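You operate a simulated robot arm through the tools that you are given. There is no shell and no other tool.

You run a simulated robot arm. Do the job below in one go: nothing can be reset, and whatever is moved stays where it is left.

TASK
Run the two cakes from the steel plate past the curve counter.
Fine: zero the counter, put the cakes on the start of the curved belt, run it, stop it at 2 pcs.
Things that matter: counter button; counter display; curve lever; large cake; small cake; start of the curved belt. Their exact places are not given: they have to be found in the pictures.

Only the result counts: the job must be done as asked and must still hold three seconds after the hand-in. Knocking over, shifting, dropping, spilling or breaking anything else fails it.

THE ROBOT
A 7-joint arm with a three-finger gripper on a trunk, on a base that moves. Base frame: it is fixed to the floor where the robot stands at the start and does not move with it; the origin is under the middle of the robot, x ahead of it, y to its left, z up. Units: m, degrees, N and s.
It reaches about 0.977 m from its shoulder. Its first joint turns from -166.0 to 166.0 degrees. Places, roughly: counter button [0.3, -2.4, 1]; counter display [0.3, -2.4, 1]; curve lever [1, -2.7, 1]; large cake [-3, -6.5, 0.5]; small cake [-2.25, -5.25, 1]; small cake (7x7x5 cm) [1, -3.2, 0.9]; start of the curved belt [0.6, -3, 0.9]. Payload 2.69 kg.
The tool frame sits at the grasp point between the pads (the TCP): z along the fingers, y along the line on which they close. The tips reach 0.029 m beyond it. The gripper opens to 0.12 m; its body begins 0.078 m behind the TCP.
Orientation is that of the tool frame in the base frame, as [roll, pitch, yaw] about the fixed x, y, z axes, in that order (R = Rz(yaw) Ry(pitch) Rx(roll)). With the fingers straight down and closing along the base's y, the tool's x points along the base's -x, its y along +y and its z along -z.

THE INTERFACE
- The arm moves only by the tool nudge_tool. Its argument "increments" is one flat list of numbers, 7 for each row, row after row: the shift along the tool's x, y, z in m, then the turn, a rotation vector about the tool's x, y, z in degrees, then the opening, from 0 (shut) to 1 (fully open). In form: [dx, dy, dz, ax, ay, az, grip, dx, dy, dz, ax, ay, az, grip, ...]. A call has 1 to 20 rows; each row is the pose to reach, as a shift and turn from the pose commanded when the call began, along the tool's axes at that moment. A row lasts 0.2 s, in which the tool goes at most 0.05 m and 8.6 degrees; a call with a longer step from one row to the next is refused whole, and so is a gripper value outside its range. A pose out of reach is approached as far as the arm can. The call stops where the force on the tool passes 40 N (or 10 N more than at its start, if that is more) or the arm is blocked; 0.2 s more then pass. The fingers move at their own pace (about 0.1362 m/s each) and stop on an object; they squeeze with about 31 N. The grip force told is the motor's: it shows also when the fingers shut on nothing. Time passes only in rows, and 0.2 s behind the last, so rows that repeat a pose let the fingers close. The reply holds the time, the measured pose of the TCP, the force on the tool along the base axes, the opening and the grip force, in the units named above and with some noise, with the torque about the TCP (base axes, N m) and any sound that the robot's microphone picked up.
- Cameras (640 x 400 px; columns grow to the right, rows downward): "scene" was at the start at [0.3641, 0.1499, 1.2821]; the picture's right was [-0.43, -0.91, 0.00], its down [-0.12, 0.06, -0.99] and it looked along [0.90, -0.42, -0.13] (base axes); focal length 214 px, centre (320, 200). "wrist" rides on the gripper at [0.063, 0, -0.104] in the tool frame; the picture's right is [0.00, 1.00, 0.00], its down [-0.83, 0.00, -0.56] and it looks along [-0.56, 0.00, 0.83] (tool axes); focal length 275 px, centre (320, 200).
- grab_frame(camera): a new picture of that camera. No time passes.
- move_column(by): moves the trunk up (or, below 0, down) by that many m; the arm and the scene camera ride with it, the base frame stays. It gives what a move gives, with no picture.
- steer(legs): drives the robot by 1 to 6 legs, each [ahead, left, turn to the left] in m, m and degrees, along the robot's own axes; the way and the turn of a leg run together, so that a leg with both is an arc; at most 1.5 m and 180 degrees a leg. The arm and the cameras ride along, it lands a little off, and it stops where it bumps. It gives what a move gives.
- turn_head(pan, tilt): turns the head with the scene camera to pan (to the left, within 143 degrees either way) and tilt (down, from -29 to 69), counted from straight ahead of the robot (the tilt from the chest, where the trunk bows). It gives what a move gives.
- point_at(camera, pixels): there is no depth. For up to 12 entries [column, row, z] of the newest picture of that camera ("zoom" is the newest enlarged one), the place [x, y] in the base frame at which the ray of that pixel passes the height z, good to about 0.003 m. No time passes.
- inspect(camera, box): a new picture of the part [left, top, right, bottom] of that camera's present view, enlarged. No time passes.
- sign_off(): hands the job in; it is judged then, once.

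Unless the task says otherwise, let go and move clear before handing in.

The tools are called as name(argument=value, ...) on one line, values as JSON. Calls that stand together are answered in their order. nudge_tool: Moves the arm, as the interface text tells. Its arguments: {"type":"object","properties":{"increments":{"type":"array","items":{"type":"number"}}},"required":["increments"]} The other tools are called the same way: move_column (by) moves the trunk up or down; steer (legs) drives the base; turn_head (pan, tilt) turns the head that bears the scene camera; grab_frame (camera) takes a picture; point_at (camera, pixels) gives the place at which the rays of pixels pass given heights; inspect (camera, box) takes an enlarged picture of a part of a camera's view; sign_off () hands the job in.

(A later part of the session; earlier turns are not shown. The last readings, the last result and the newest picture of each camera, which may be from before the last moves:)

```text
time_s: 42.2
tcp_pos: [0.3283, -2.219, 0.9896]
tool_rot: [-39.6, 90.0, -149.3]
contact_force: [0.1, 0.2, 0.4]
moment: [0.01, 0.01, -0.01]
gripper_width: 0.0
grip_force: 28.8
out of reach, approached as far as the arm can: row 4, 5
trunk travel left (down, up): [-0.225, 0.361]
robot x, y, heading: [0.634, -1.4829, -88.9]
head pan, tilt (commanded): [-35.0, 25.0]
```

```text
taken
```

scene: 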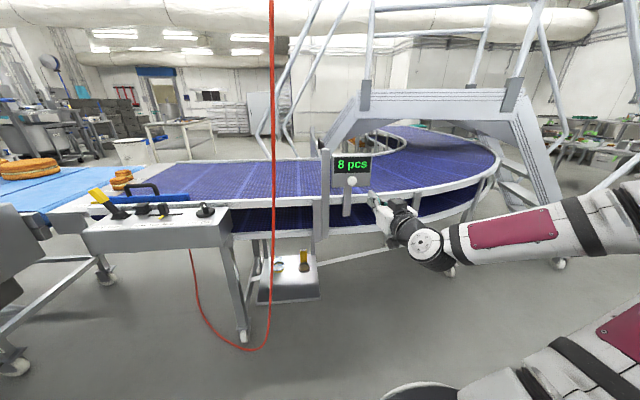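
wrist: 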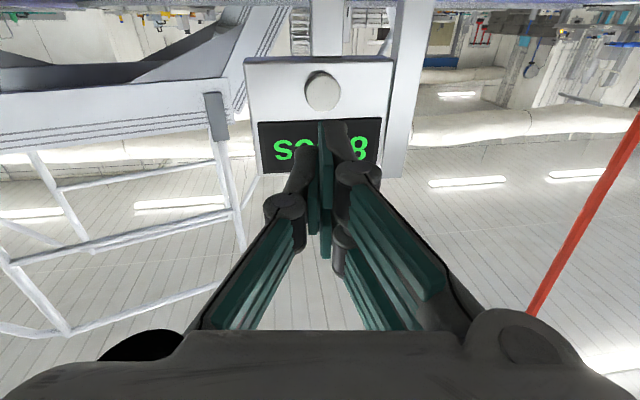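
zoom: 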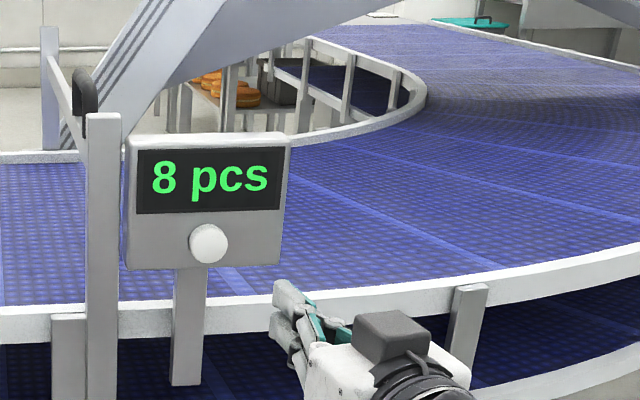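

The wrist picture shows the button at (322,92), on the tool axis about 0.167 m ahead of the TCP, i.e. about 0.138 m ahead of the tips. I'll advance 0.13 m, staying just short.

nudge_tool(increments=[0, 0, 0.04, 0, 0, 0, 0, 0, 0, 0.08, 0, 0, 0, 0, 0, 0, 0.11, 0, 0, 0, 0, 0, 0, 0.125, 0, 0, 0, 0])

inspect(camera="scene", box=[300, 120, 460, 220])

grab_frame(camera="wrist")

```text
time_s: 43.2
tcp_pos: [0.2864, -2.3365, 0.9879]
tool_rot: [-170.5, 90.0, 79.8]
contact_force: [-1.0, -0.1, -0.3]
moment: [0.0, -0.01, 0.0]
gripper_width: 0.0
grip_force: 28.0
trunk travel left (down, up): [-0.225, 0.361]
robot x, y, heading: [0.6315, -1.4886, -88.7]
head pan, tilt (commanded): [-35.0, 25.0]
```

```text
4.00 times, centred on (380, 170) of scene
```

zoom: 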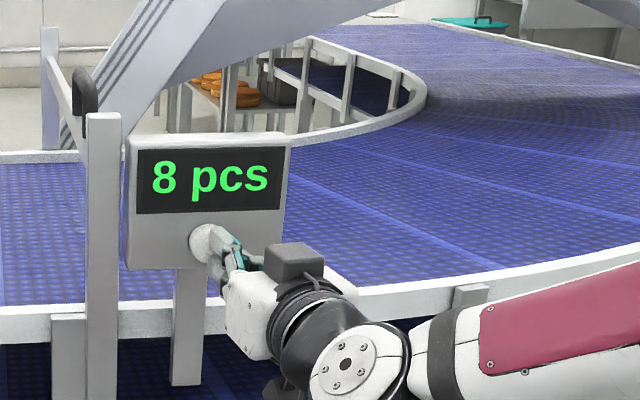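

```text
taken
```

wrist: 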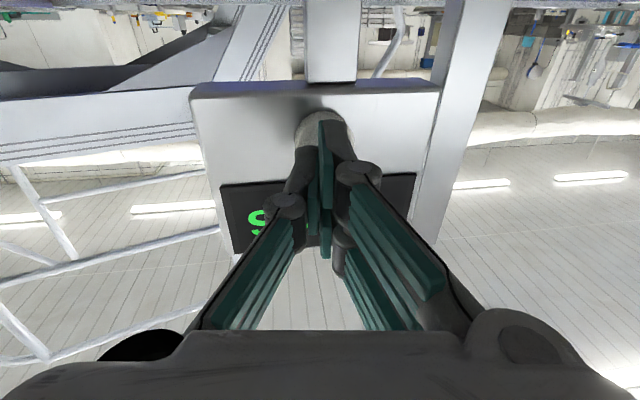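

The tips now cover the button ((323,130) in the wrist view) with no force yet. I'll press on in small steps.

nudge_tool(increments=[0, 0, 0.008, 0, 0, 0, 0, 0, 0, 0.014, 0, 0, 0, 0, 0, 0, 0.018, 0, 0, 0, 0])

inspect(camera="scene", box=[300, 120, 460, 220])

```text
time_s: 44.0
tcp_pos: [0.2798, -2.3545, 0.989]
tool_rot: [18.0, 90.0, -91.8]
contact_force: [0.3, 5.1, 0.1]
moment: [-0.02, -0.01, -0.07]
gripper_width: 0.0
grip_force: 28.2
trunk travel left (down, up): [-0.225, 0.361]
robot x, y, heading: [0.6291, -1.4851, -88.8]
head pan, tilt (commanded): [-35.0, 25.0]
heard: click
```

```text
4.00 times, centred on (380, 170) of scene
```

zoom: 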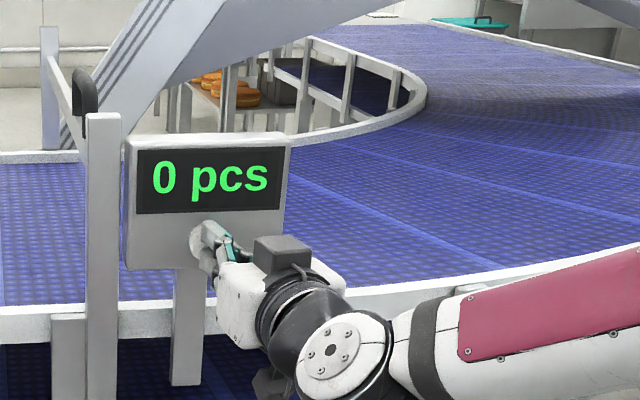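

The click was heard and the display shows "0 pcs". I'll back off, rise, and tip the gripper back to pointing down.

nudge_tool(increments=[0, 0, -0.04, 0, 0, 0, 0, 0, 0, -0.08, 0, 0, 0, 0, 0, 0, -0.12, 0, 0, 0, 0, 0, 0, -0.16, 0, 0, 0, 0, -0.05, 0, -0.16, 0, 0, 0, 0, -0.1, 0, -0.16, 0, 0, 0, 0, -0.15, 0, -0.16, 0, 0, 0, 0, -0.2, 0, -0.16, 0, 0, 0, 0, -0.24, 0, -0.16, 0, 0, 0, 0, -0.24, 0, -0.16, 0, 8.2, 0, 0, -0.24, 0, -0.16, 0, 16.4, 0, 0, -0.24, 0, -0.16, 0, 24.6, 0, 0, -0.24, 0, -0.16, 0, 32.8, 0, 0, -0.24, 0, -0.16, 0, 41, 0, 0, -0.24, 0, -0.16, 0, 49.2, 0, 0, -0.24, 0, -0.16, 0, 57.4, 0, 0, -0.24, 0, -0.16, 0, 65.6, 0, 0, -0.24, 0, -0.16, 0, 73.8, 0, 0, -0.24, 0, -0.16, 0, 82, 0, 0, -0.24, 0, -0.16, 0, 90, 0, 0])

inspect(camera="scene", box=[300, 120, 460, 220])

```text
time_s: 48.2
tcp_pos: [0.3351, -2.2057, 1.2214]
tool_rot: [179.6, 1.6, 70.2]
contact_force: [0.6, -0.6, 0.2]
moment: [0.04, 0.03, 0.02]
gripper_width: 0.0001
grip_force: 28.5
out of reach, approached as far as the arm can: row 4, 20
trunk travel left (down, up): [-0.225, 0.361]
robot x, y, heading: [0.6291, -1.4846, -89.0]
head pan, tilt (commanded): [-35.0, 25.0]
```

```text
4.00 times, centred on (380, 170) of scene
```

zoom: 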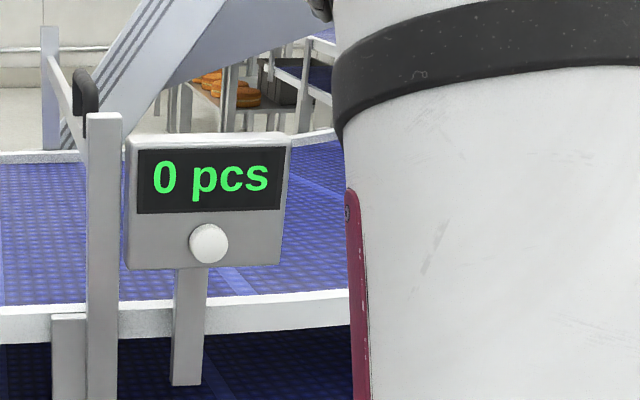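

The counter still reads "0 pcs". I'll fold the arm back in front of the robot, clear of the red cable, before driving to the left side of the control box.

nudge_tool(increments=[0.029, 0.035, -0.003, 0, 0, -2.5, 0, 0.058, 0.07, -0.006, 0, 0, -5, 0, 0.086, 0.105, -0.01, 0, 0, -7.5, 0, 0.115, 0.14, -0.013, 0, 0, -10, 0, 0.144, 0.175, -0.016, 0, 0, -12.5, 0, 0.173, 0.211, -0.02, 0, 0, -15, 0, 0.201, 0.246, -0.023, 0, 0, -17.5, 0, 0.23, 0.281, -0.027, 0, 0, -20, 0, 0.259, 0.316, -0.03, 0, 0, -21, 0])

turn_head(pan=25, tilt=35)

grab_frame(camera="scene")

grab_frame(camera="wrist")

```text
time_s: 50.2
tcp_pos: [0.7186, -2.0703, 1.2492]
tool_rot: [-180.0, -0.1, 91.3]
contact_force: [-0.1, 0.8, -0.5]
moment: [0.04, 0.01, 0.0]
gripper_width: 0.0
grip_force: 28.3
trunk travel left (down, up): [-0.225, 0.361]
robot x, y, heading: [0.6298, -1.4845, -88.7]
head pan, tilt (commanded): [-35.0, 25.0]
```

```text
time_s: 51.5
tcp_pos: [0.7194, -2.0689, 1.2495]
tool_rot: [179.9, 0.0, 91.2]
contact_force: [-0.1, 0.6, 0.0]
moment: [-0.01, 0.0, 0.0]
gripper_width: 0.0
grip_force: 28.3
trunk travel left (down, up): [-0.225, 0.361]
robot x, y, heading: [0.6301, -1.4804, -88.9]
head pan, tilt (commanded): [25.0, 35.0]
```

```text
taken
```

scene: 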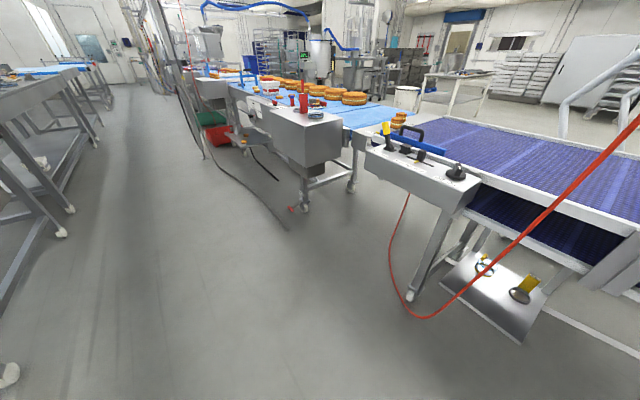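

```text
taken
```

wrist: 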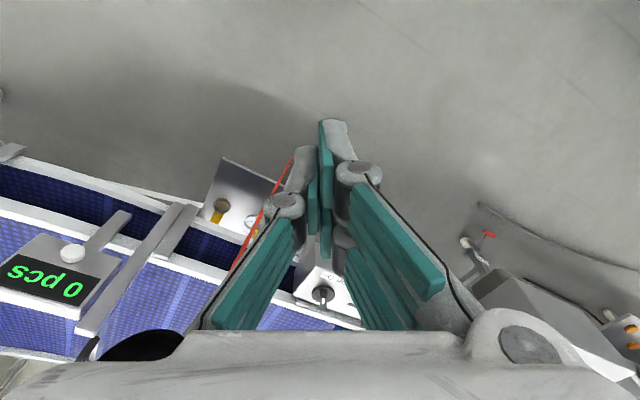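

The arm is folded in front at (0.72,-2.07,1.25). I'll sidestep left to x≈1.19 and check before going forward beside the control box.

steer(legs=[[0, 0.56, -1.1], [0.3, 0, 0]])

turn_head(pan=0, tilt=45)

grab_frame(camera="scene")

grab_frame(camera="wrist")

```text
time_s: 56.4
tcp_pos: [1.2631, -2.3711, 1.2502]
tool_rot: [180.0, -0.2, 90.0]
contact_force: [0.1, -1.0, -0.5]
moment: [0.0, 0.03, 0.03]
gripper_width: 0.0001
grip_force: 28.8
trunk travel left (down, up): [-0.225, 0.361]
robot x, y, heading: [1.1828, -1.784, -89.9]
head pan, tilt (commanded): [25.0, 35.0]
```

```text
time_s: 57.3
tcp_pos: [1.2608, -2.371, 1.2511]
tool_rot: [179.9, -0.1, 90.0]
contact_force: [-0.3, 0.1, -0.4]
moment: [-0.02, -0.02, -0.02]
gripper_width: 0.0
grip_force: 28.3
trunk travel left (down, up): [-0.225, 0.361]
robot x, y, heading: [1.1851, -1.784, -90.0]
head pan, tilt (commanded): [0.0, 45.0]
```

```text
taken
```

scene: 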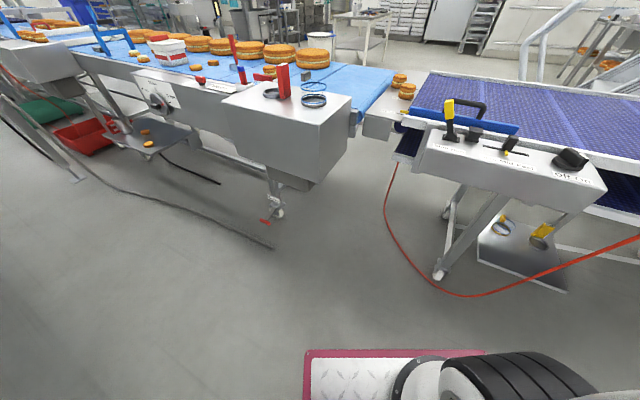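

```text
taken
```

wrist: 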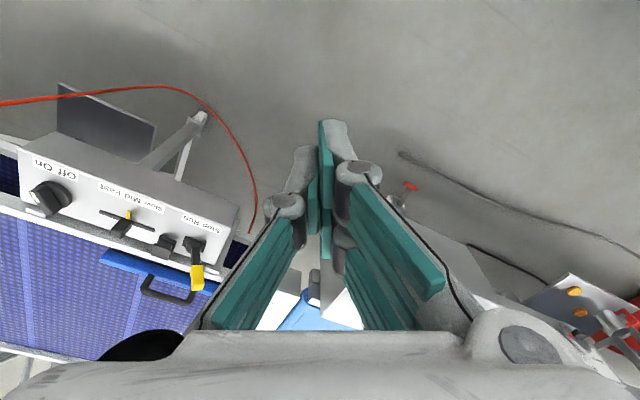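

inspect(camera="scene", box=[290, 60, 450, 160])

inspect(camera="scene", box=[200, 60, 360, 200])

point_at(camera="scene", pixels=[[313, 124, 0.93], [350, 100, 0.93], [223, 107, 0.93], [411, 163, 0.93], [605, 188, 0.93], [427, 130, 0.93], [365, 130, 0.9], [395, 140, 0.9]])

```text
4.00 times, centred on (370, 110) of scene
```

zoom: 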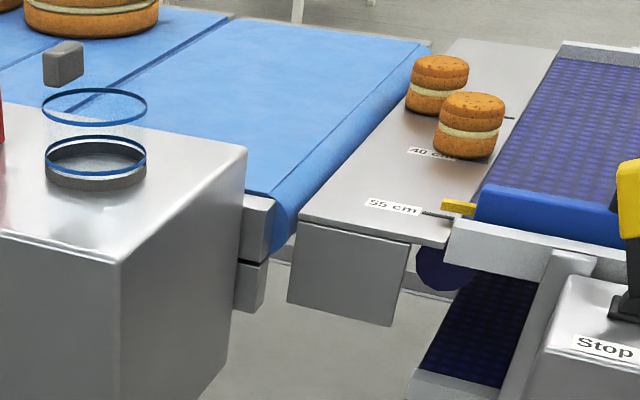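

```text
2.86 times, centred on (280, 130) of scene
```

zoom: 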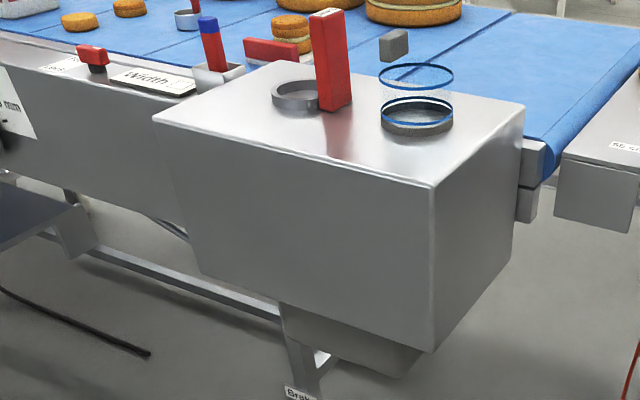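

```text
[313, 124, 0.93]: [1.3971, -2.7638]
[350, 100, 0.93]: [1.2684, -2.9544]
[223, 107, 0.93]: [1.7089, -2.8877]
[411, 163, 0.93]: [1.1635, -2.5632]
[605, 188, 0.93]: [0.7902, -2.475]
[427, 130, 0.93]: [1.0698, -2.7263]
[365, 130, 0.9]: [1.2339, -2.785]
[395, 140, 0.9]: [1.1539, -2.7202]
```

inspect(camera="scene", box=[390, 90, 630, 240])

```text
2.67 times, centred on (510, 165) of scene
```

zoom: 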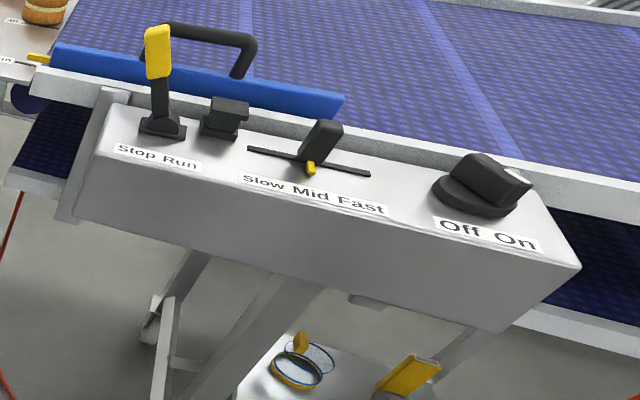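

point_at(camera="scene", pixels=[[425.6, 149.3, 0.95], [425.6, 149.3, 0.92], [607.5, 190.1, 0.95], [607.5, 190.1, 0.92], [418, 171.8, 0.8], [418, 171.8, 0.85], [583, 213.7, 0.8], [451, 138.7, 0.95], [449, 101, 1.1], [485, 352, 0.74], [306, 352, 0.74]])

```text
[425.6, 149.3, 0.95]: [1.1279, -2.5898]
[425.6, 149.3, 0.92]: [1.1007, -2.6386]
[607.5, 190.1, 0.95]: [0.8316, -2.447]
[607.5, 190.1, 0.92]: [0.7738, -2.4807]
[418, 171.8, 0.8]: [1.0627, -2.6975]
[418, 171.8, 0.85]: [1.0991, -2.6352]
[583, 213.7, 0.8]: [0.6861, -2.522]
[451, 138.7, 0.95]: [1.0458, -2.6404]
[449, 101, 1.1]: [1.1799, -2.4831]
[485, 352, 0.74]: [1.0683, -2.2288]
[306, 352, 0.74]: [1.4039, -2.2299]
```

The Off/On knob points to "On" and the lever leans to "Stop". I'll raise the column for a vertical baseline to pin down the control box and cake heights from here.

move_column(by=0.3)

grab_frame(camera="scene")

inspect(camera="scene", box=[380, 140, 620, 290])

```text
time_s: 60.3
tcp_pos: [1.2628, -2.3709, 1.5499]
tool_rot: [-179.9, 0.0, 89.9]
contact_force: [0.2, -0.7, -0.5]
moment: [0.0, 0.02, 0.02]
gripper_width: 0.0
grip_force: 28.7
trunk travel left (down, up): [-0.525, 0.061]
robot x, y, heading: [1.1889, -1.7861, -89.9]
head pan, tilt (commanded): [0.0, 45.0]
```

```text
taken
```

scene: 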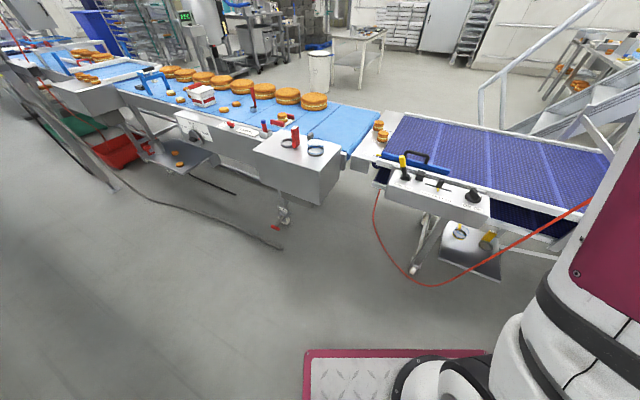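

```text
2.67 times, centred on (500, 215) of scene
```

zoom: 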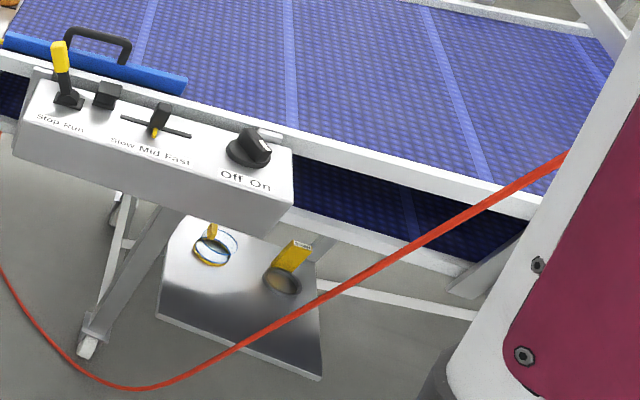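

inspect(camera="scene", box=[360, 110, 500, 230])

```text
3.33 times, centred on (430, 170) of scene
```

zoom: 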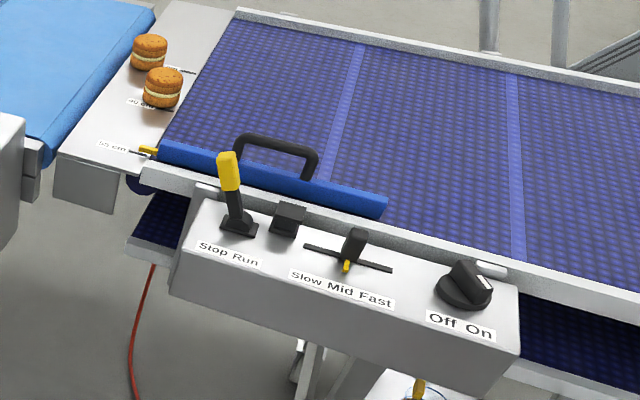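

With identical head pose, the earlier picture's pixels can be queried at z+0.3; I'll triangulate lever base, knob and slider.

point_at(camera="scene", pixels=[[451.1, 138, 1.25], [451.1, 138, 1.15], [568.1, 163.1, 1.25], [568.1, 163.1, 1.15], [483, 145.9, 1.25], [483, 145.9, 1.15], [449, 101, 1.4], [449, 101, 1.3], [607.5, 190.1, 1.25], [607.5, 190.1, 1.15]])

point_at(camera="zoom", pixels=[[239, 229, 0.95], [239, 229, 0.85], [463, 293, 0.95], [463, 293, 0.85], [305, 246, 0.95], [305, 246, 0.85], [227, 155, 1.1], [227, 155, 1.0], [516, 350, 0.95], [516, 350, 0.85], [162, 106, 0.9], [149, 68, 0.9]])

```text
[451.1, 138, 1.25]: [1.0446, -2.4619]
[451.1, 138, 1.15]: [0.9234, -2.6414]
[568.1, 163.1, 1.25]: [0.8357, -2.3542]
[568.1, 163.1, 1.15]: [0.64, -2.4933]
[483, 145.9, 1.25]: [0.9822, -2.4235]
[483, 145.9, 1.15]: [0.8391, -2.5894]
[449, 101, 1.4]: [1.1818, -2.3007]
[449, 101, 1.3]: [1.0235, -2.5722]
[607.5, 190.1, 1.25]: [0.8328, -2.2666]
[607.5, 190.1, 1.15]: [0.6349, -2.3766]
```

```text
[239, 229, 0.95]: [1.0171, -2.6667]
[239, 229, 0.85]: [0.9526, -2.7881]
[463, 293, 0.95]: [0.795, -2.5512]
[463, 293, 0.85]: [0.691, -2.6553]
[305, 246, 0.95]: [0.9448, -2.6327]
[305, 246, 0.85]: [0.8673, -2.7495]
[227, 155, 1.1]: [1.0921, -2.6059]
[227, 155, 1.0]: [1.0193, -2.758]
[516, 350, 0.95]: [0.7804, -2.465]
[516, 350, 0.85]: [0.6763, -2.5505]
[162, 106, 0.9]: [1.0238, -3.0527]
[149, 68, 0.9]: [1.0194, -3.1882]
```

point_at(camera="scene", pixels=[[485, 352, 1.04], [306, 352, 1.04], [306, 352, 0.74], [320, 200, 0.9], [320, 200, 0.0], [20, 200, 0.9], [20, 200, 0.0], [620, 200, 0.9], [620, 200, 0.0]])

grab_frame(camera="wrist")

```text
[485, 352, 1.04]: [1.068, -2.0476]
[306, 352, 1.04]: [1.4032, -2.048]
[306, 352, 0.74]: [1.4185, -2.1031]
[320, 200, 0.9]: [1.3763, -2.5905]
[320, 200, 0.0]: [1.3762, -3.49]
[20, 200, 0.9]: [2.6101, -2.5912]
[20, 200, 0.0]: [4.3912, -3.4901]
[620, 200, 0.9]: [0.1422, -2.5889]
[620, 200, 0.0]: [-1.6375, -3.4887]
```

```text
taken
```

wrist: 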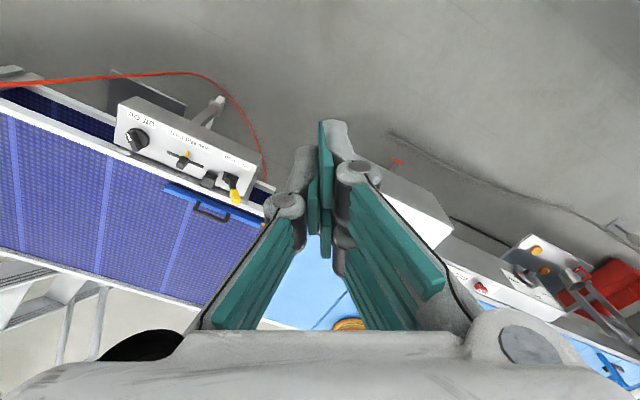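

Triangulation: control box top z≈0.90, lever base (0.986,-2.726), its tip about (1.02,-2.76,1.0), cakes centred near (1.013,-3.086) and (1.010,-3.222). I'll lower the column and drive forward into the gap left of the control box.

move_column(by=-0.3)

steer(legs=[[0.37, 0.025, 0]])

grab_frame(camera="scene")

grab_frame(camera="wrist")

```text
time_s: 63.3
tcp_pos: [1.2613, -2.3718, 1.2507]
tool_rot: [-180.0, 0.0, 90.1]
contact_force: [0.1, -0.3, -0.1]
moment: [0.01, 0.05, 0.0]
gripper_width: 0.0
grip_force: 28.5
trunk travel left (down, up): [-0.225, 0.361]
robot x, y, heading: [1.1841, -1.786, -90.0]
head pan, tilt (commanded): [0.0, 45.0]
```

```text
time_s: 65.6
tcp_pos: [1.2884, -2.7388, 1.2499]
tool_rot: [179.9, 0.0, 90.3]
contact_force: [-0.6, -0.1, 0.1]
moment: [-0.01, -0.04, -0.02]
gripper_width: 0.0
grip_force: 28.3
trunk travel left (down, up): [-0.225, 0.361]
robot x, y, heading: [1.2118, -2.1521, -89.7]
head pan, tilt (commanded): [0.0, 45.0]
```

```text
taken
```

scene: 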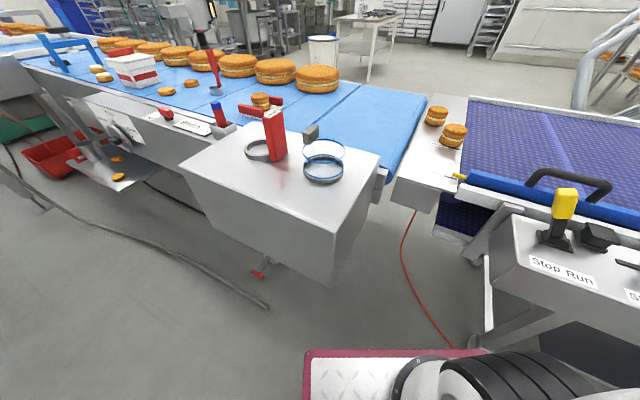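

```text
taken
```

wrist: 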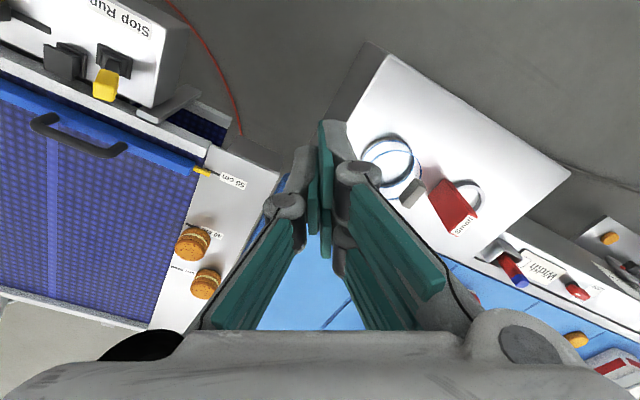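

Both cakes are in view: wrist (193,243) and (206,284), scene (453,135) and (437,116). I'll measure them precisely from both cameras.

inspect(camera="wrist", box=[140, 200, 260, 320])

inspect(camera="scene", box=[400, 80, 496, 160])

```text
3.33 times, centred on (200, 260) of wrist
```

zoom: 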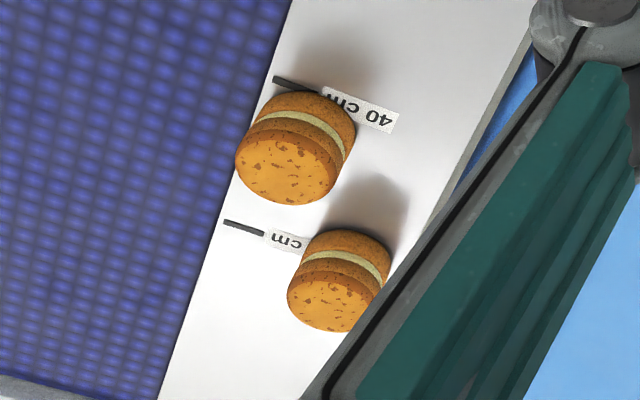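

```text
5.00 times, centred on (448, 120) of scene
```

zoom: 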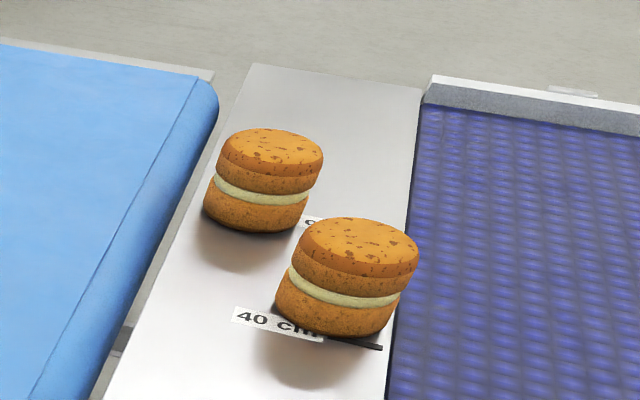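

point_at(camera="wrist", pixels=[[189.8, 250.1, 0.95], [189.8, 250.1, 0.9], [202.7, 290.3, 0.95], [202.7, 290.3, 0.9], [227, 184, 0.9], [152, 320, 0.9]])

point_at(camera="scene", pixels=[[456.2, 129, 0.95], [456.2, 129, 0.9], [438, 110.2, 0.95], [438, 110.2, 0.9], [430, 208, 0.9], [396, 178, 0.9], [463, 175, 0.9]])

```text
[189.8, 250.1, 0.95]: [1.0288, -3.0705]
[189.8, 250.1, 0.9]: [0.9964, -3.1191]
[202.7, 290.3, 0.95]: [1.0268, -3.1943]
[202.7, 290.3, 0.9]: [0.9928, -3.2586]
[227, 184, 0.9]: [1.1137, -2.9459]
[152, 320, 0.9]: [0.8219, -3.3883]
```

```text
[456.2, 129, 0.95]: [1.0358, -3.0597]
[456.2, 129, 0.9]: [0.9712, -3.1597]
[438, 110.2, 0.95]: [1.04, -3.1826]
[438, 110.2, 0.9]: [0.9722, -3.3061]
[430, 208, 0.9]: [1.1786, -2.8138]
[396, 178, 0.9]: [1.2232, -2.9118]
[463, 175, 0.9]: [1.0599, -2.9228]
```

Cake tops triangulate to about (1.021,-3.082,0.94) and (1.012,-3.222,0.935), so the plate is at z≈0.89. I'll open the gripper and move above the nearer cake.

nudge_tool(increments=[-0.0343, -0.0269, 0.017, 0, 0, 0, 1, -0.0686, -0.0538, 0.034, 0, 0, 0, 1, -0.1029, -0.0807, 0.051, 0, 0, 0, 1, -0.1372, -0.1076, 0.068, 0, 0, 0, 1, -0.1715, -0.1345, 0.085, 0, 0, 0, 1, -0.2058, -0.1614, 0.102, 0, 0, 0, 1, -0.2401, -0.1883, 0.119, 0, 0, 0, 1, -0.2744, -0.2152, 0.136, 0, 0, 0, 1, -0.3087, -0.2421, 0.153, 0, 0, 0, 1, -0.343, -0.269, 0.17, 0, 0, 0, 1])

grab_frame(camera="wrist")

grab_frame(camera="scene")

```text
time_s: 67.8
tcp_pos: [1.0211, -3.0825, 1.0811]
tool_rot: [-179.9, 0.1, 90.2]
contact_force: [1.0, 0.7, 1.8]
moment: [-0.04, 0.06, 0.02]
gripper_width: 0.1199
grip_force: 0.1
trunk travel left (down, up): [-0.225, 0.361]
robot x, y, heading: [1.2101, -2.153, -89.9]
head pan, tilt (commanded): [0.0, 45.0]
```

```text
taken
```

wrist: 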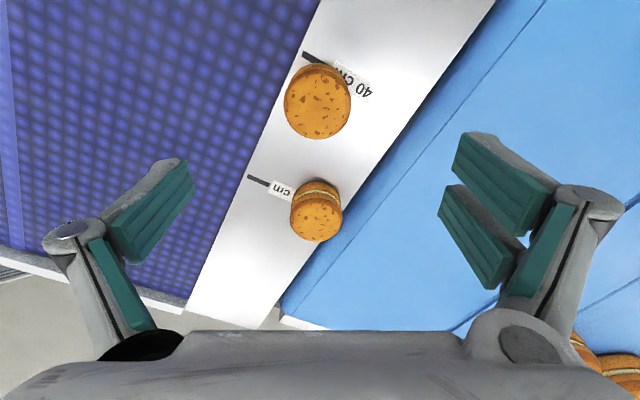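

```text
taken
```

scene: 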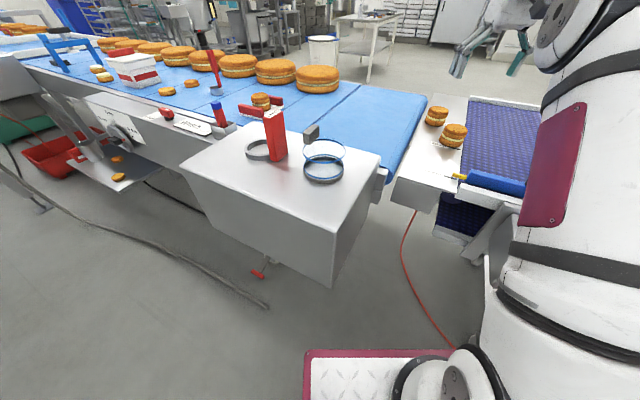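

The nearer cake is centred at (317,101) in the wrist view, right on the tool axis. I'll descend to z≈0.932 with the fingers open.

nudge_tool(increments=[0, -0.0025, 0.04, 0, 0, 0, 1, 0, -0.0025, 0.08, 0, 0, 0, 1, 0, -0.0025, 0.115, 0, 0, 0, 1, 0, -0.0025, 0.135, 0, 0, 0, 1, 0, -0.0025, 0.147, 0, 0, 0, 1])

grab_frame(camera="wrist")

turn_head(pan=-5, tilt=25)

grab_frame(camera="scene")

```text
time_s: 69.0
tcp_pos: [1.0168, -3.0815, 0.932]
tool_rot: [-180.0, 0.1, 90.2]
contact_force: [0.6, 0.6, 1.0]
moment: [0.01, 0.01, 0.0]
gripper_width: 0.1197
grip_force: 0.0
trunk travel left (down, up): [-0.225, 0.361]
robot x, y, heading: [1.2127, -2.1532, -89.8]
head pan, tilt (commanded): [0.0, 45.0]
```

```text
taken
```

wrist: 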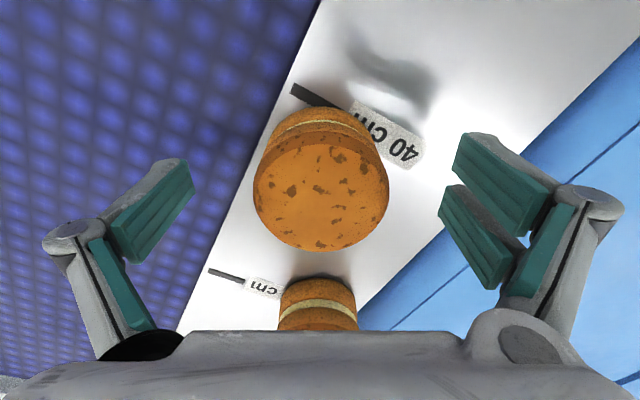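

```text
time_s: 69.9
tcp_pos: [1.0171, -3.0843, 0.9326]
tool_rot: [-180.0, 0.0, 90.2]
contact_force: [-0.6, 0.5, -0.2]
moment: [0.0, -0.01, 0.0]
gripper_width: 0.1201
grip_force: 0.0
trunk travel left (down, up): [-0.225, 0.361]
robot x, y, heading: [1.2115, -2.1516, -89.9]
head pan, tilt (commanded): [-5.0, 25.0]
```

```text
taken
```

scene: 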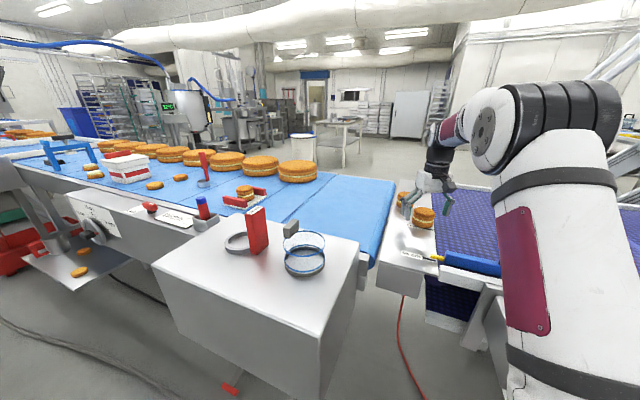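

The cake is between the fingers. I'll zoom in to check the fingertips' height over the plate before closing.

inspect(camera="scene", box=[380, 160, 476, 250])

```text
4.44 times, centred on (428, 205) of scene
```

zoom: 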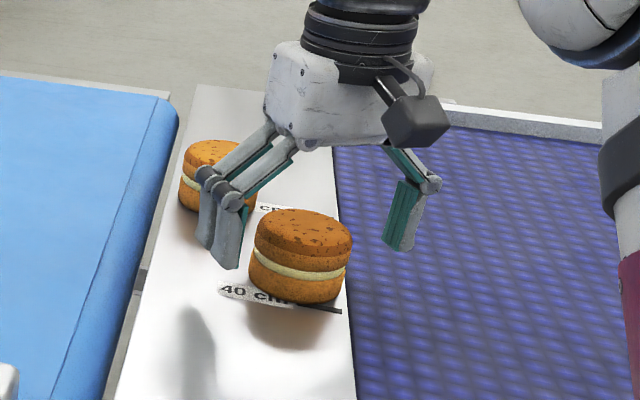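

The fingers straddle the cake at its middle height. I'll close and hold, without lifting yet.

nudge_tool(increments=[0, 0, 0, 0, 0, 0, 0, 0, 0, 0, 0, 0, 0, 0, 0, 0, 0, 0, 0, 0, 0])

grab_frame(camera="wrist")

inspect(camera="scene", box=[380, 160, 476, 250])

```text
time_s: 70.7
tcp_pos: [1.0172, -3.0824, 0.9323]
tool_rot: [-180.0, 0.1, 90.1]
contact_force: [-0.7, 1.1, 3.2]
moment: [-0.05, -0.01, 0.04]
gripper_width: 0.0613
grip_force: 11.2
trunk travel left (down, up): [-0.225, 0.361]
robot x, y, heading: [1.2094, -2.1516, -89.8]
head pan, tilt (commanded): [-5.0, 25.0]
```

```text
taken
```

wrist: 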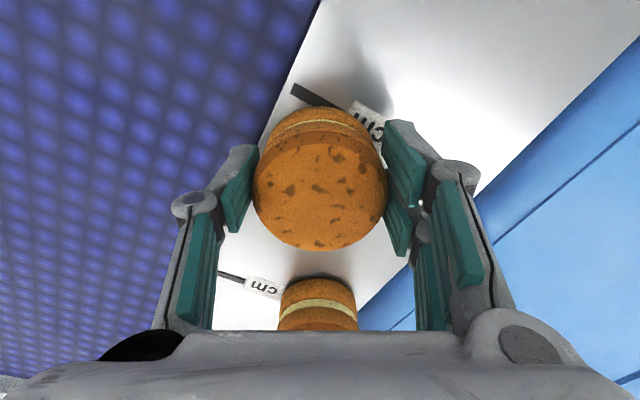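

```text
4.44 times, centred on (428, 205) of scene
```

zoom: 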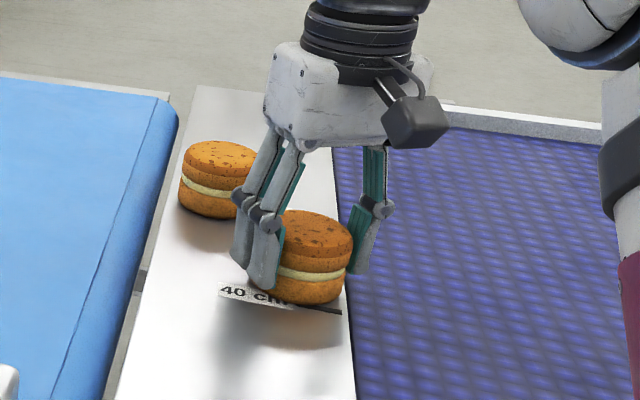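

The fingers hold the cake (opening 0.061). I'll let the grip build and lift a little to check.

nudge_tool(increments=[0, 0, 0, 0, 0, 0, 0, 0, 0, 0, 0, 0, 0, 0, 0, 0, -0.01, 0, 0, 0, 0, 0, 0, -0.03, 0, 0, 0, 0, 0, 0, -0.06, 0, 0, 0, 0])

grab_frame(camera="wrist")

inspect(camera="scene", box=[380, 140, 476, 230])

```text
time_s: 71.9
tcp_pos: [1.019, -3.0825, 0.9929]
tool_rot: [-179.9, 0.0, 90.2]
contact_force: [-0.8, -0.2, -1.4]
moment: [0.01, -0.01, -0.03]
gripper_width: 0.0612
grip_force: 11.1
trunk travel left (down, up): [-0.225, 0.361]
robot x, y, heading: [1.2155, -2.1497, -89.8]
head pan, tilt (commanded): [-5.0, 25.0]
```

```text
taken
```

wrist: 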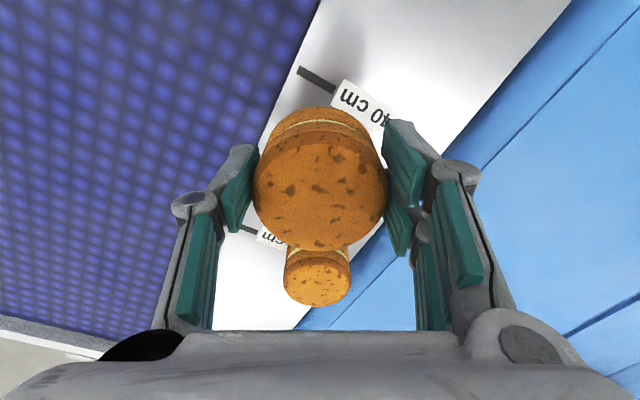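

```text
4.44 times, centred on (428, 185) of scene
```

zoom: 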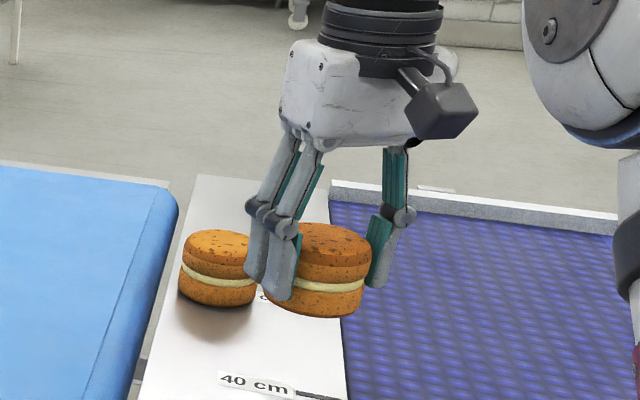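

The cake is lifted cleanly. I'll carry it to about (0.71,-2.98) over the start of the curved belt.

nudge_tool(increments=[0.0, 0, -0.03, 0, 0, 0, 0, 0.015, -0.044, -0.047, 0, 0, 0, 0, 0.03, -0.088, -0.047, 0, 0, 0, 0, 0.045, -0.132, -0.047, 0, 0, 0, 0, 0.06, -0.176, -0.047, 0, 0, 0, 0, 0.075, -0.22, -0.047, 0, 0, 0, 0, 0.09, -0.264, -0.047, 0, 0, 0, 0, 0.1035, -0.307, -0.047, 0, 0, 0, 0])

turn_head(pan=-30, tilt=25)

grab_frame(camera="scene")

grab_frame(camera="wrist")

```text
time_s: 73.7
tcp_pos: [0.7452, -2.9708, 1.0306]
tool_rot: [-180.0, 0.0, 90.1]
contact_force: [-0.3, 0.1, -1.6]
moment: [-0.01, 0.0, 0.04]
gripper_width: 0.0613
grip_force: 11.0
out of reach, approached as far as the arm can: row 7, 8
trunk travel left (down, up): [-0.225, 0.361]
robot x, y, heading: [1.2108, -2.1539, -90.0]
head pan, tilt (commanded): [-5.0, 25.0]
```

```text
time_s: 74.6
tcp_pos: [0.7454, -2.97, 1.0302]
tool_rot: [-180.0, 0.1, 90.2]
contact_force: [0.1, -0.1, -0.9]
moment: [0.02, 0.01, 0.01]
gripper_width: 0.0611
grip_force: 11.5
trunk travel left (down, up): [-0.225, 0.361]
robot x, y, heading: [1.2101, -2.152, -89.7]
head pan, tilt (commanded): [-30.0, 25.0]
```

```text
taken
```

scene: 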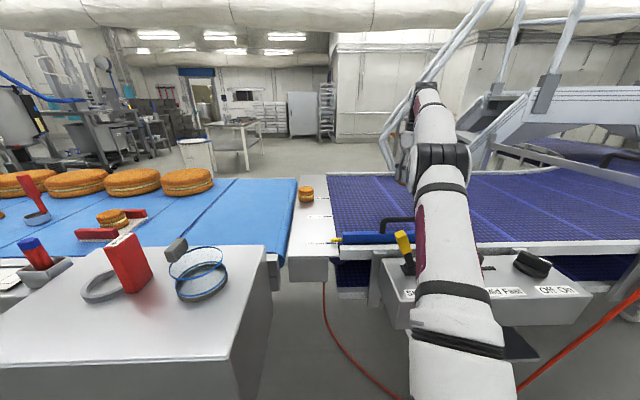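

```text
taken
```

wrist: 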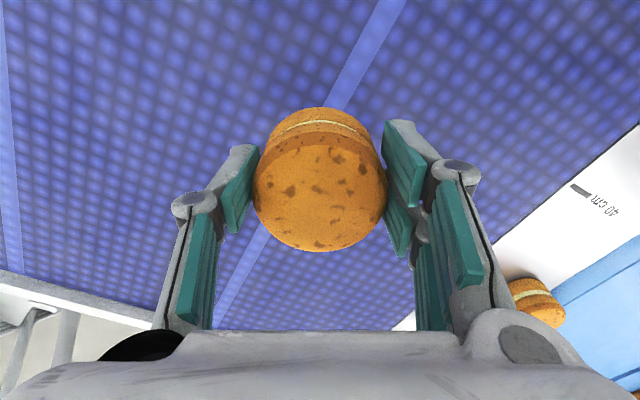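

The arm hit its reach limit at (0.745,-2.97), which is still well on the belt (about 0.25 m past its edge). I'll lower here to just above the belt.

nudge_tool(increments=[0.005, 0.02, 0.03, 0, 0, 0, 0, 0.01, 0.03, 0.06, 0, 0, 0, 0, 0.01, 0.03, 0.085, 0, 0, 0, 0])

grab_frame(camera="wrist")

inspect(camera="scene", box=[350, 130, 470, 230])

```text
time_s: 75.4
tcp_pos: [0.7755, -2.9605, 0.9432]
tool_rot: [179.9, 0.2, 90.3]
contact_force: [-0.6, 0.3, -0.3]
moment: [-0.04, 0.03, -0.03]
gripper_width: 0.061
grip_force: 11.0
trunk travel left (down, up): [-0.225, 0.361]
robot x, y, heading: [1.2149, -2.1534, -89.9]
head pan, tilt (commanded): [-30.0, 25.0]
```

```text
taken
```

wrist: 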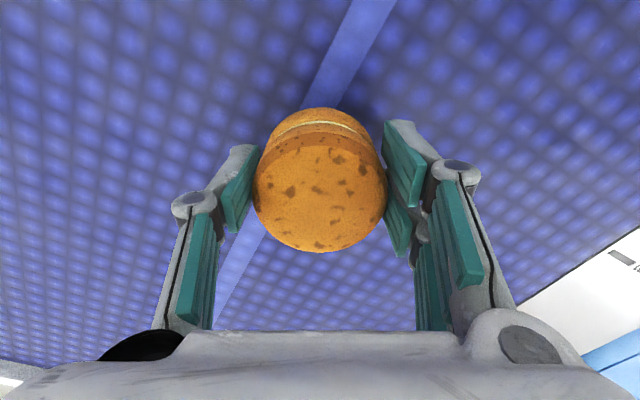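

```text
4.00 times, centred on (410, 180) of scene
```

zoom: 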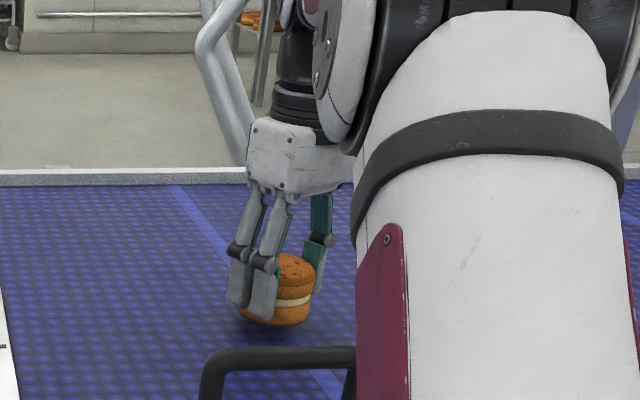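

The cake is about 1 cm above the belt. I'll shift it slightly onward and lower the last centimetre slowly.

nudge_tool(increments=[-0.005, -0.015, 0, 0, 0, 0, 0, -0.01, -0.03, 0, 0, 0, 0, 0, -0.01, -0.03, 0.004, 0, 0, 0, 0, -0.01, -0.03, 0.008, 0, 0, 0, 0])

```text
time_s: 76.4
tcp_pos: [0.7455, -2.9709, 0.936]
tool_rot: [-179.9, 0.0, 90.2]
contact_force: [0.5, 0.0, -1.8]
moment: [0.03, 0.01, -0.02]
gripper_width: 0.0614
grip_force: 11.0
trunk travel left (down, up): [-0.225, 0.361]
robot x, y, heading: [1.2138, -2.1535, -89.6]
head pan, tilt (commanded): [-30.0, 25.0]
```

nudge_tool(increments=[0, 0, 0.003, 0, 0, 0, 0, 0, 0, 0.005, 0, 0, 0, 0])

inspect(camera="scene", box=[370, 150, 450, 220])

```text
time_s: 77.0
tcp_pos: [0.744, -2.9712, 0.9316]
tool_rot: [-180.0, 0.1, 90.2]
contact_force: [0.5, 0.4, 1.5]
moment: [-0.05, 0.02, 0.03]
gripper_width: 0.0613
grip_force: 10.8
trunk travel left (down, up): [-0.225, 0.361]
robot x, y, heading: [1.2115, -2.1564, -89.5]
head pan, tilt (commanded): [-30.0, 25.0]
```

```text
5.71 times, centred on (410, 185) of scene
```

zoom: 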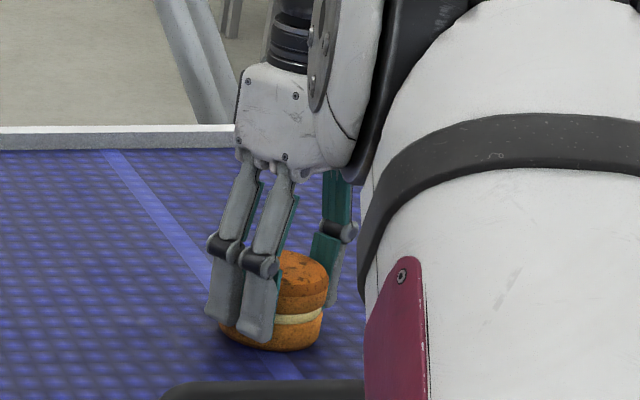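

The vertical force has begun to rise (from -1.8 to +1.5 N), so the cake is about touching. I'll go a couple of millimetres lower to be sure.

nudge_tool(increments=[0, 0, 0.002, 0, 0, 0, 0, 0, 0, 0.003, 0, 0, 0, 0])

```text
time_s: 77.6
tcp_pos: [0.7443, -2.9717, 0.9281]
tool_rot: [-179.9, 0.2, 90.2]
contact_force: [1.1, -0.1, 10.6]
moment: [-0.09, -0.02, 0.09]
gripper_width: 0.0619
grip_force: 11.4
trunk travel left (down, up): [-0.225, 0.361]
robot x, y, heading: [1.211, -2.1489, -89.7]
head pan, tilt (commanded): [-30.0, 25.0]
```

Firm contact (10.6 N). I'll ease off 2 mm, open, and rise straight up.

nudge_tool(increments=[0, 0, -0.002, 0, 0, 0, 0, 0, 0, -0.002, 0, 0, 0, 1, 0, 0, -0.002, 0, 0, 0, 1, 0, 0, -0.002, 0, 0, 0, 1, 0, 0, -0.04, 0, 0, 0, 1, 0, 0, -0.08, 0, 0, 0, 1, 0, 0, -0.11, 0, 0, 0, 1])

grab_frame(camera="wrist")

grab_frame(camera="scene")

```text
time_s: 79.2
tcp_pos: [0.7458, -2.9696, 1.0366]
tool_rot: [179.9, 0.0, 90.1]
contact_force: [-0.1, -0.4, -0.6]
moment: [0.03, 0.0, 0.02]
gripper_width: 0.1203
grip_force: 0.1
out of reach, approached as far as the arm can: row 7
trunk travel left (down, up): [-0.225, 0.361]
robot x, y, heading: [1.2131, -2.154, -89.8]
head pan, tilt (commanded): [-30.0, 25.0]
```

```text
taken
```

wrist: 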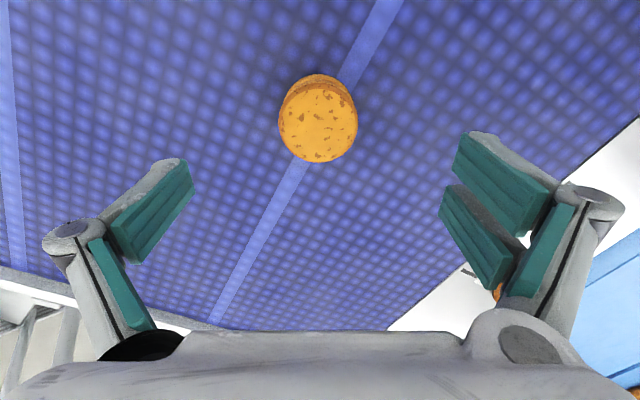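

```text
taken
```

scene: 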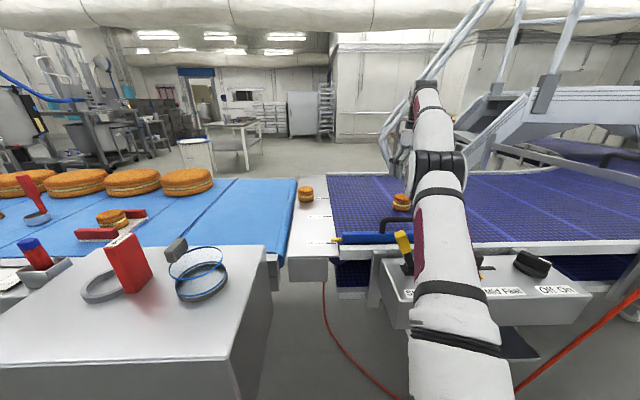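

The first cake stands on the belt at about (0.744,-2.970). The second cake is too far for a straight-down grip from here, so I'll move above it while tilting the gripper 30° forward.

nudge_tool(increments=[-0.0315, 0.0333, -0.003, 0, -6, 0, 1, -0.063, 0.0665, -0.006, 0, -12, 0, 1, -0.0946, 0.0998, -0.009, 0, -18, 0, 1, -0.1262, 0.133, -0.012, 0, -24, 0, 1, -0.1577, 0.1662, -0.015, 0, -30, 0, 1, -0.1893, 0.1995, -0.018, 0, -30, 0, 1, -0.2208, 0.2328, -0.021, 0, -30, 0, 1, -0.2524, 0.266, -0.024, 0, -30, 0, 1])

grab_frame(camera="wrist")

grab_frame(camera="scene")

```text
time_s: 81.0
tcp_pos: [1.0107, -3.2217, 1.0607]
tool_rot: [180.0, 30.1, 90.0]
contact_force: [-1.1, 0.4, 0.4]
moment: [-0.06, -0.04, 0.03]
gripper_width: 0.1201
grip_force: 0.1
trunk travel left (down, up): [-0.225, 0.361]
robot x, y, heading: [1.2113, -2.1556, -89.8]
head pan, tilt (commanded): [-30.0, 25.0]
```

```text
taken
```

wrist: 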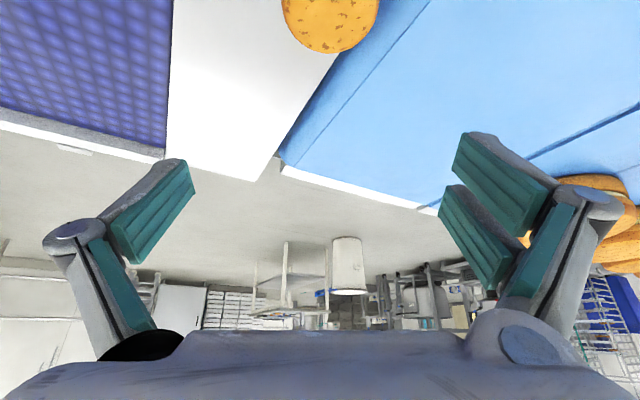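

```text
taken
```

scene: 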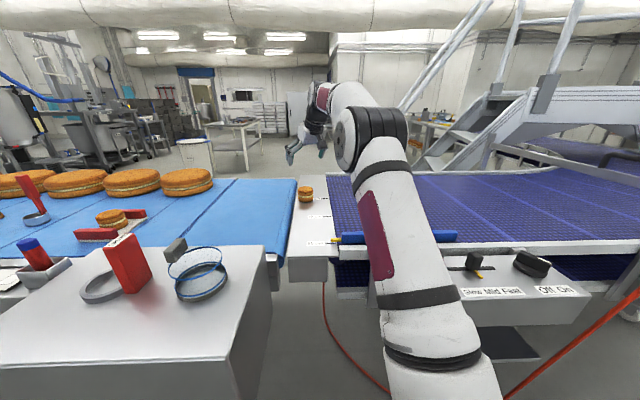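

The gripper is tilted 30° above the second cake (cake centred at column 330 in the wrist view, ~6 mm to the +x side). I'll descend vertically to z≈0.942 with that correction.

nudge_tool(increments=[0.0145, 0.002, 0.026, 0, 0, 0, 1, 0.029, 0.004, 0.052, 0, 0, 0, 1, 0.0434, 0.006, 0.078, 0, 0, 0, 1, 0.0578, 0.006, 0.104, 0, 0, 0, 1])

grab_frame(camera="wrist")

inspect(camera="scene", box=[270, 140, 366, 220])

```text
time_s: 82.0
tcp_pos: [1.0183, -3.2251, 0.9419]
tool_rot: [-179.9, 30.1, 90.2]
contact_force: [-0.5, 0.0, 0.7]
moment: [0.0, -0.01, -0.01]
gripper_width: 0.12
grip_force: 0.1
trunk travel left (down, up): [-0.225, 0.361]
robot x, y, heading: [1.2107, -2.153, -89.6]
head pan, tilt (commanded): [-30.0, 25.0]
```

```text
taken
```

wrist: 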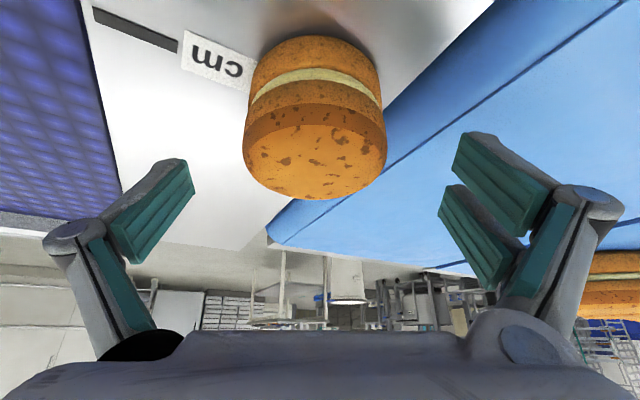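

```text
5.00 times, centred on (318, 180) of scene
```

zoom: 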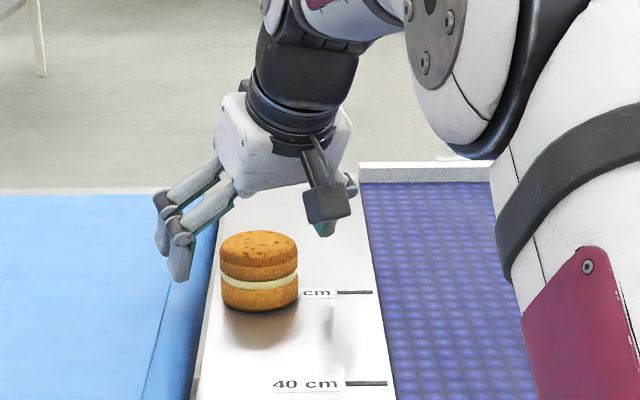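

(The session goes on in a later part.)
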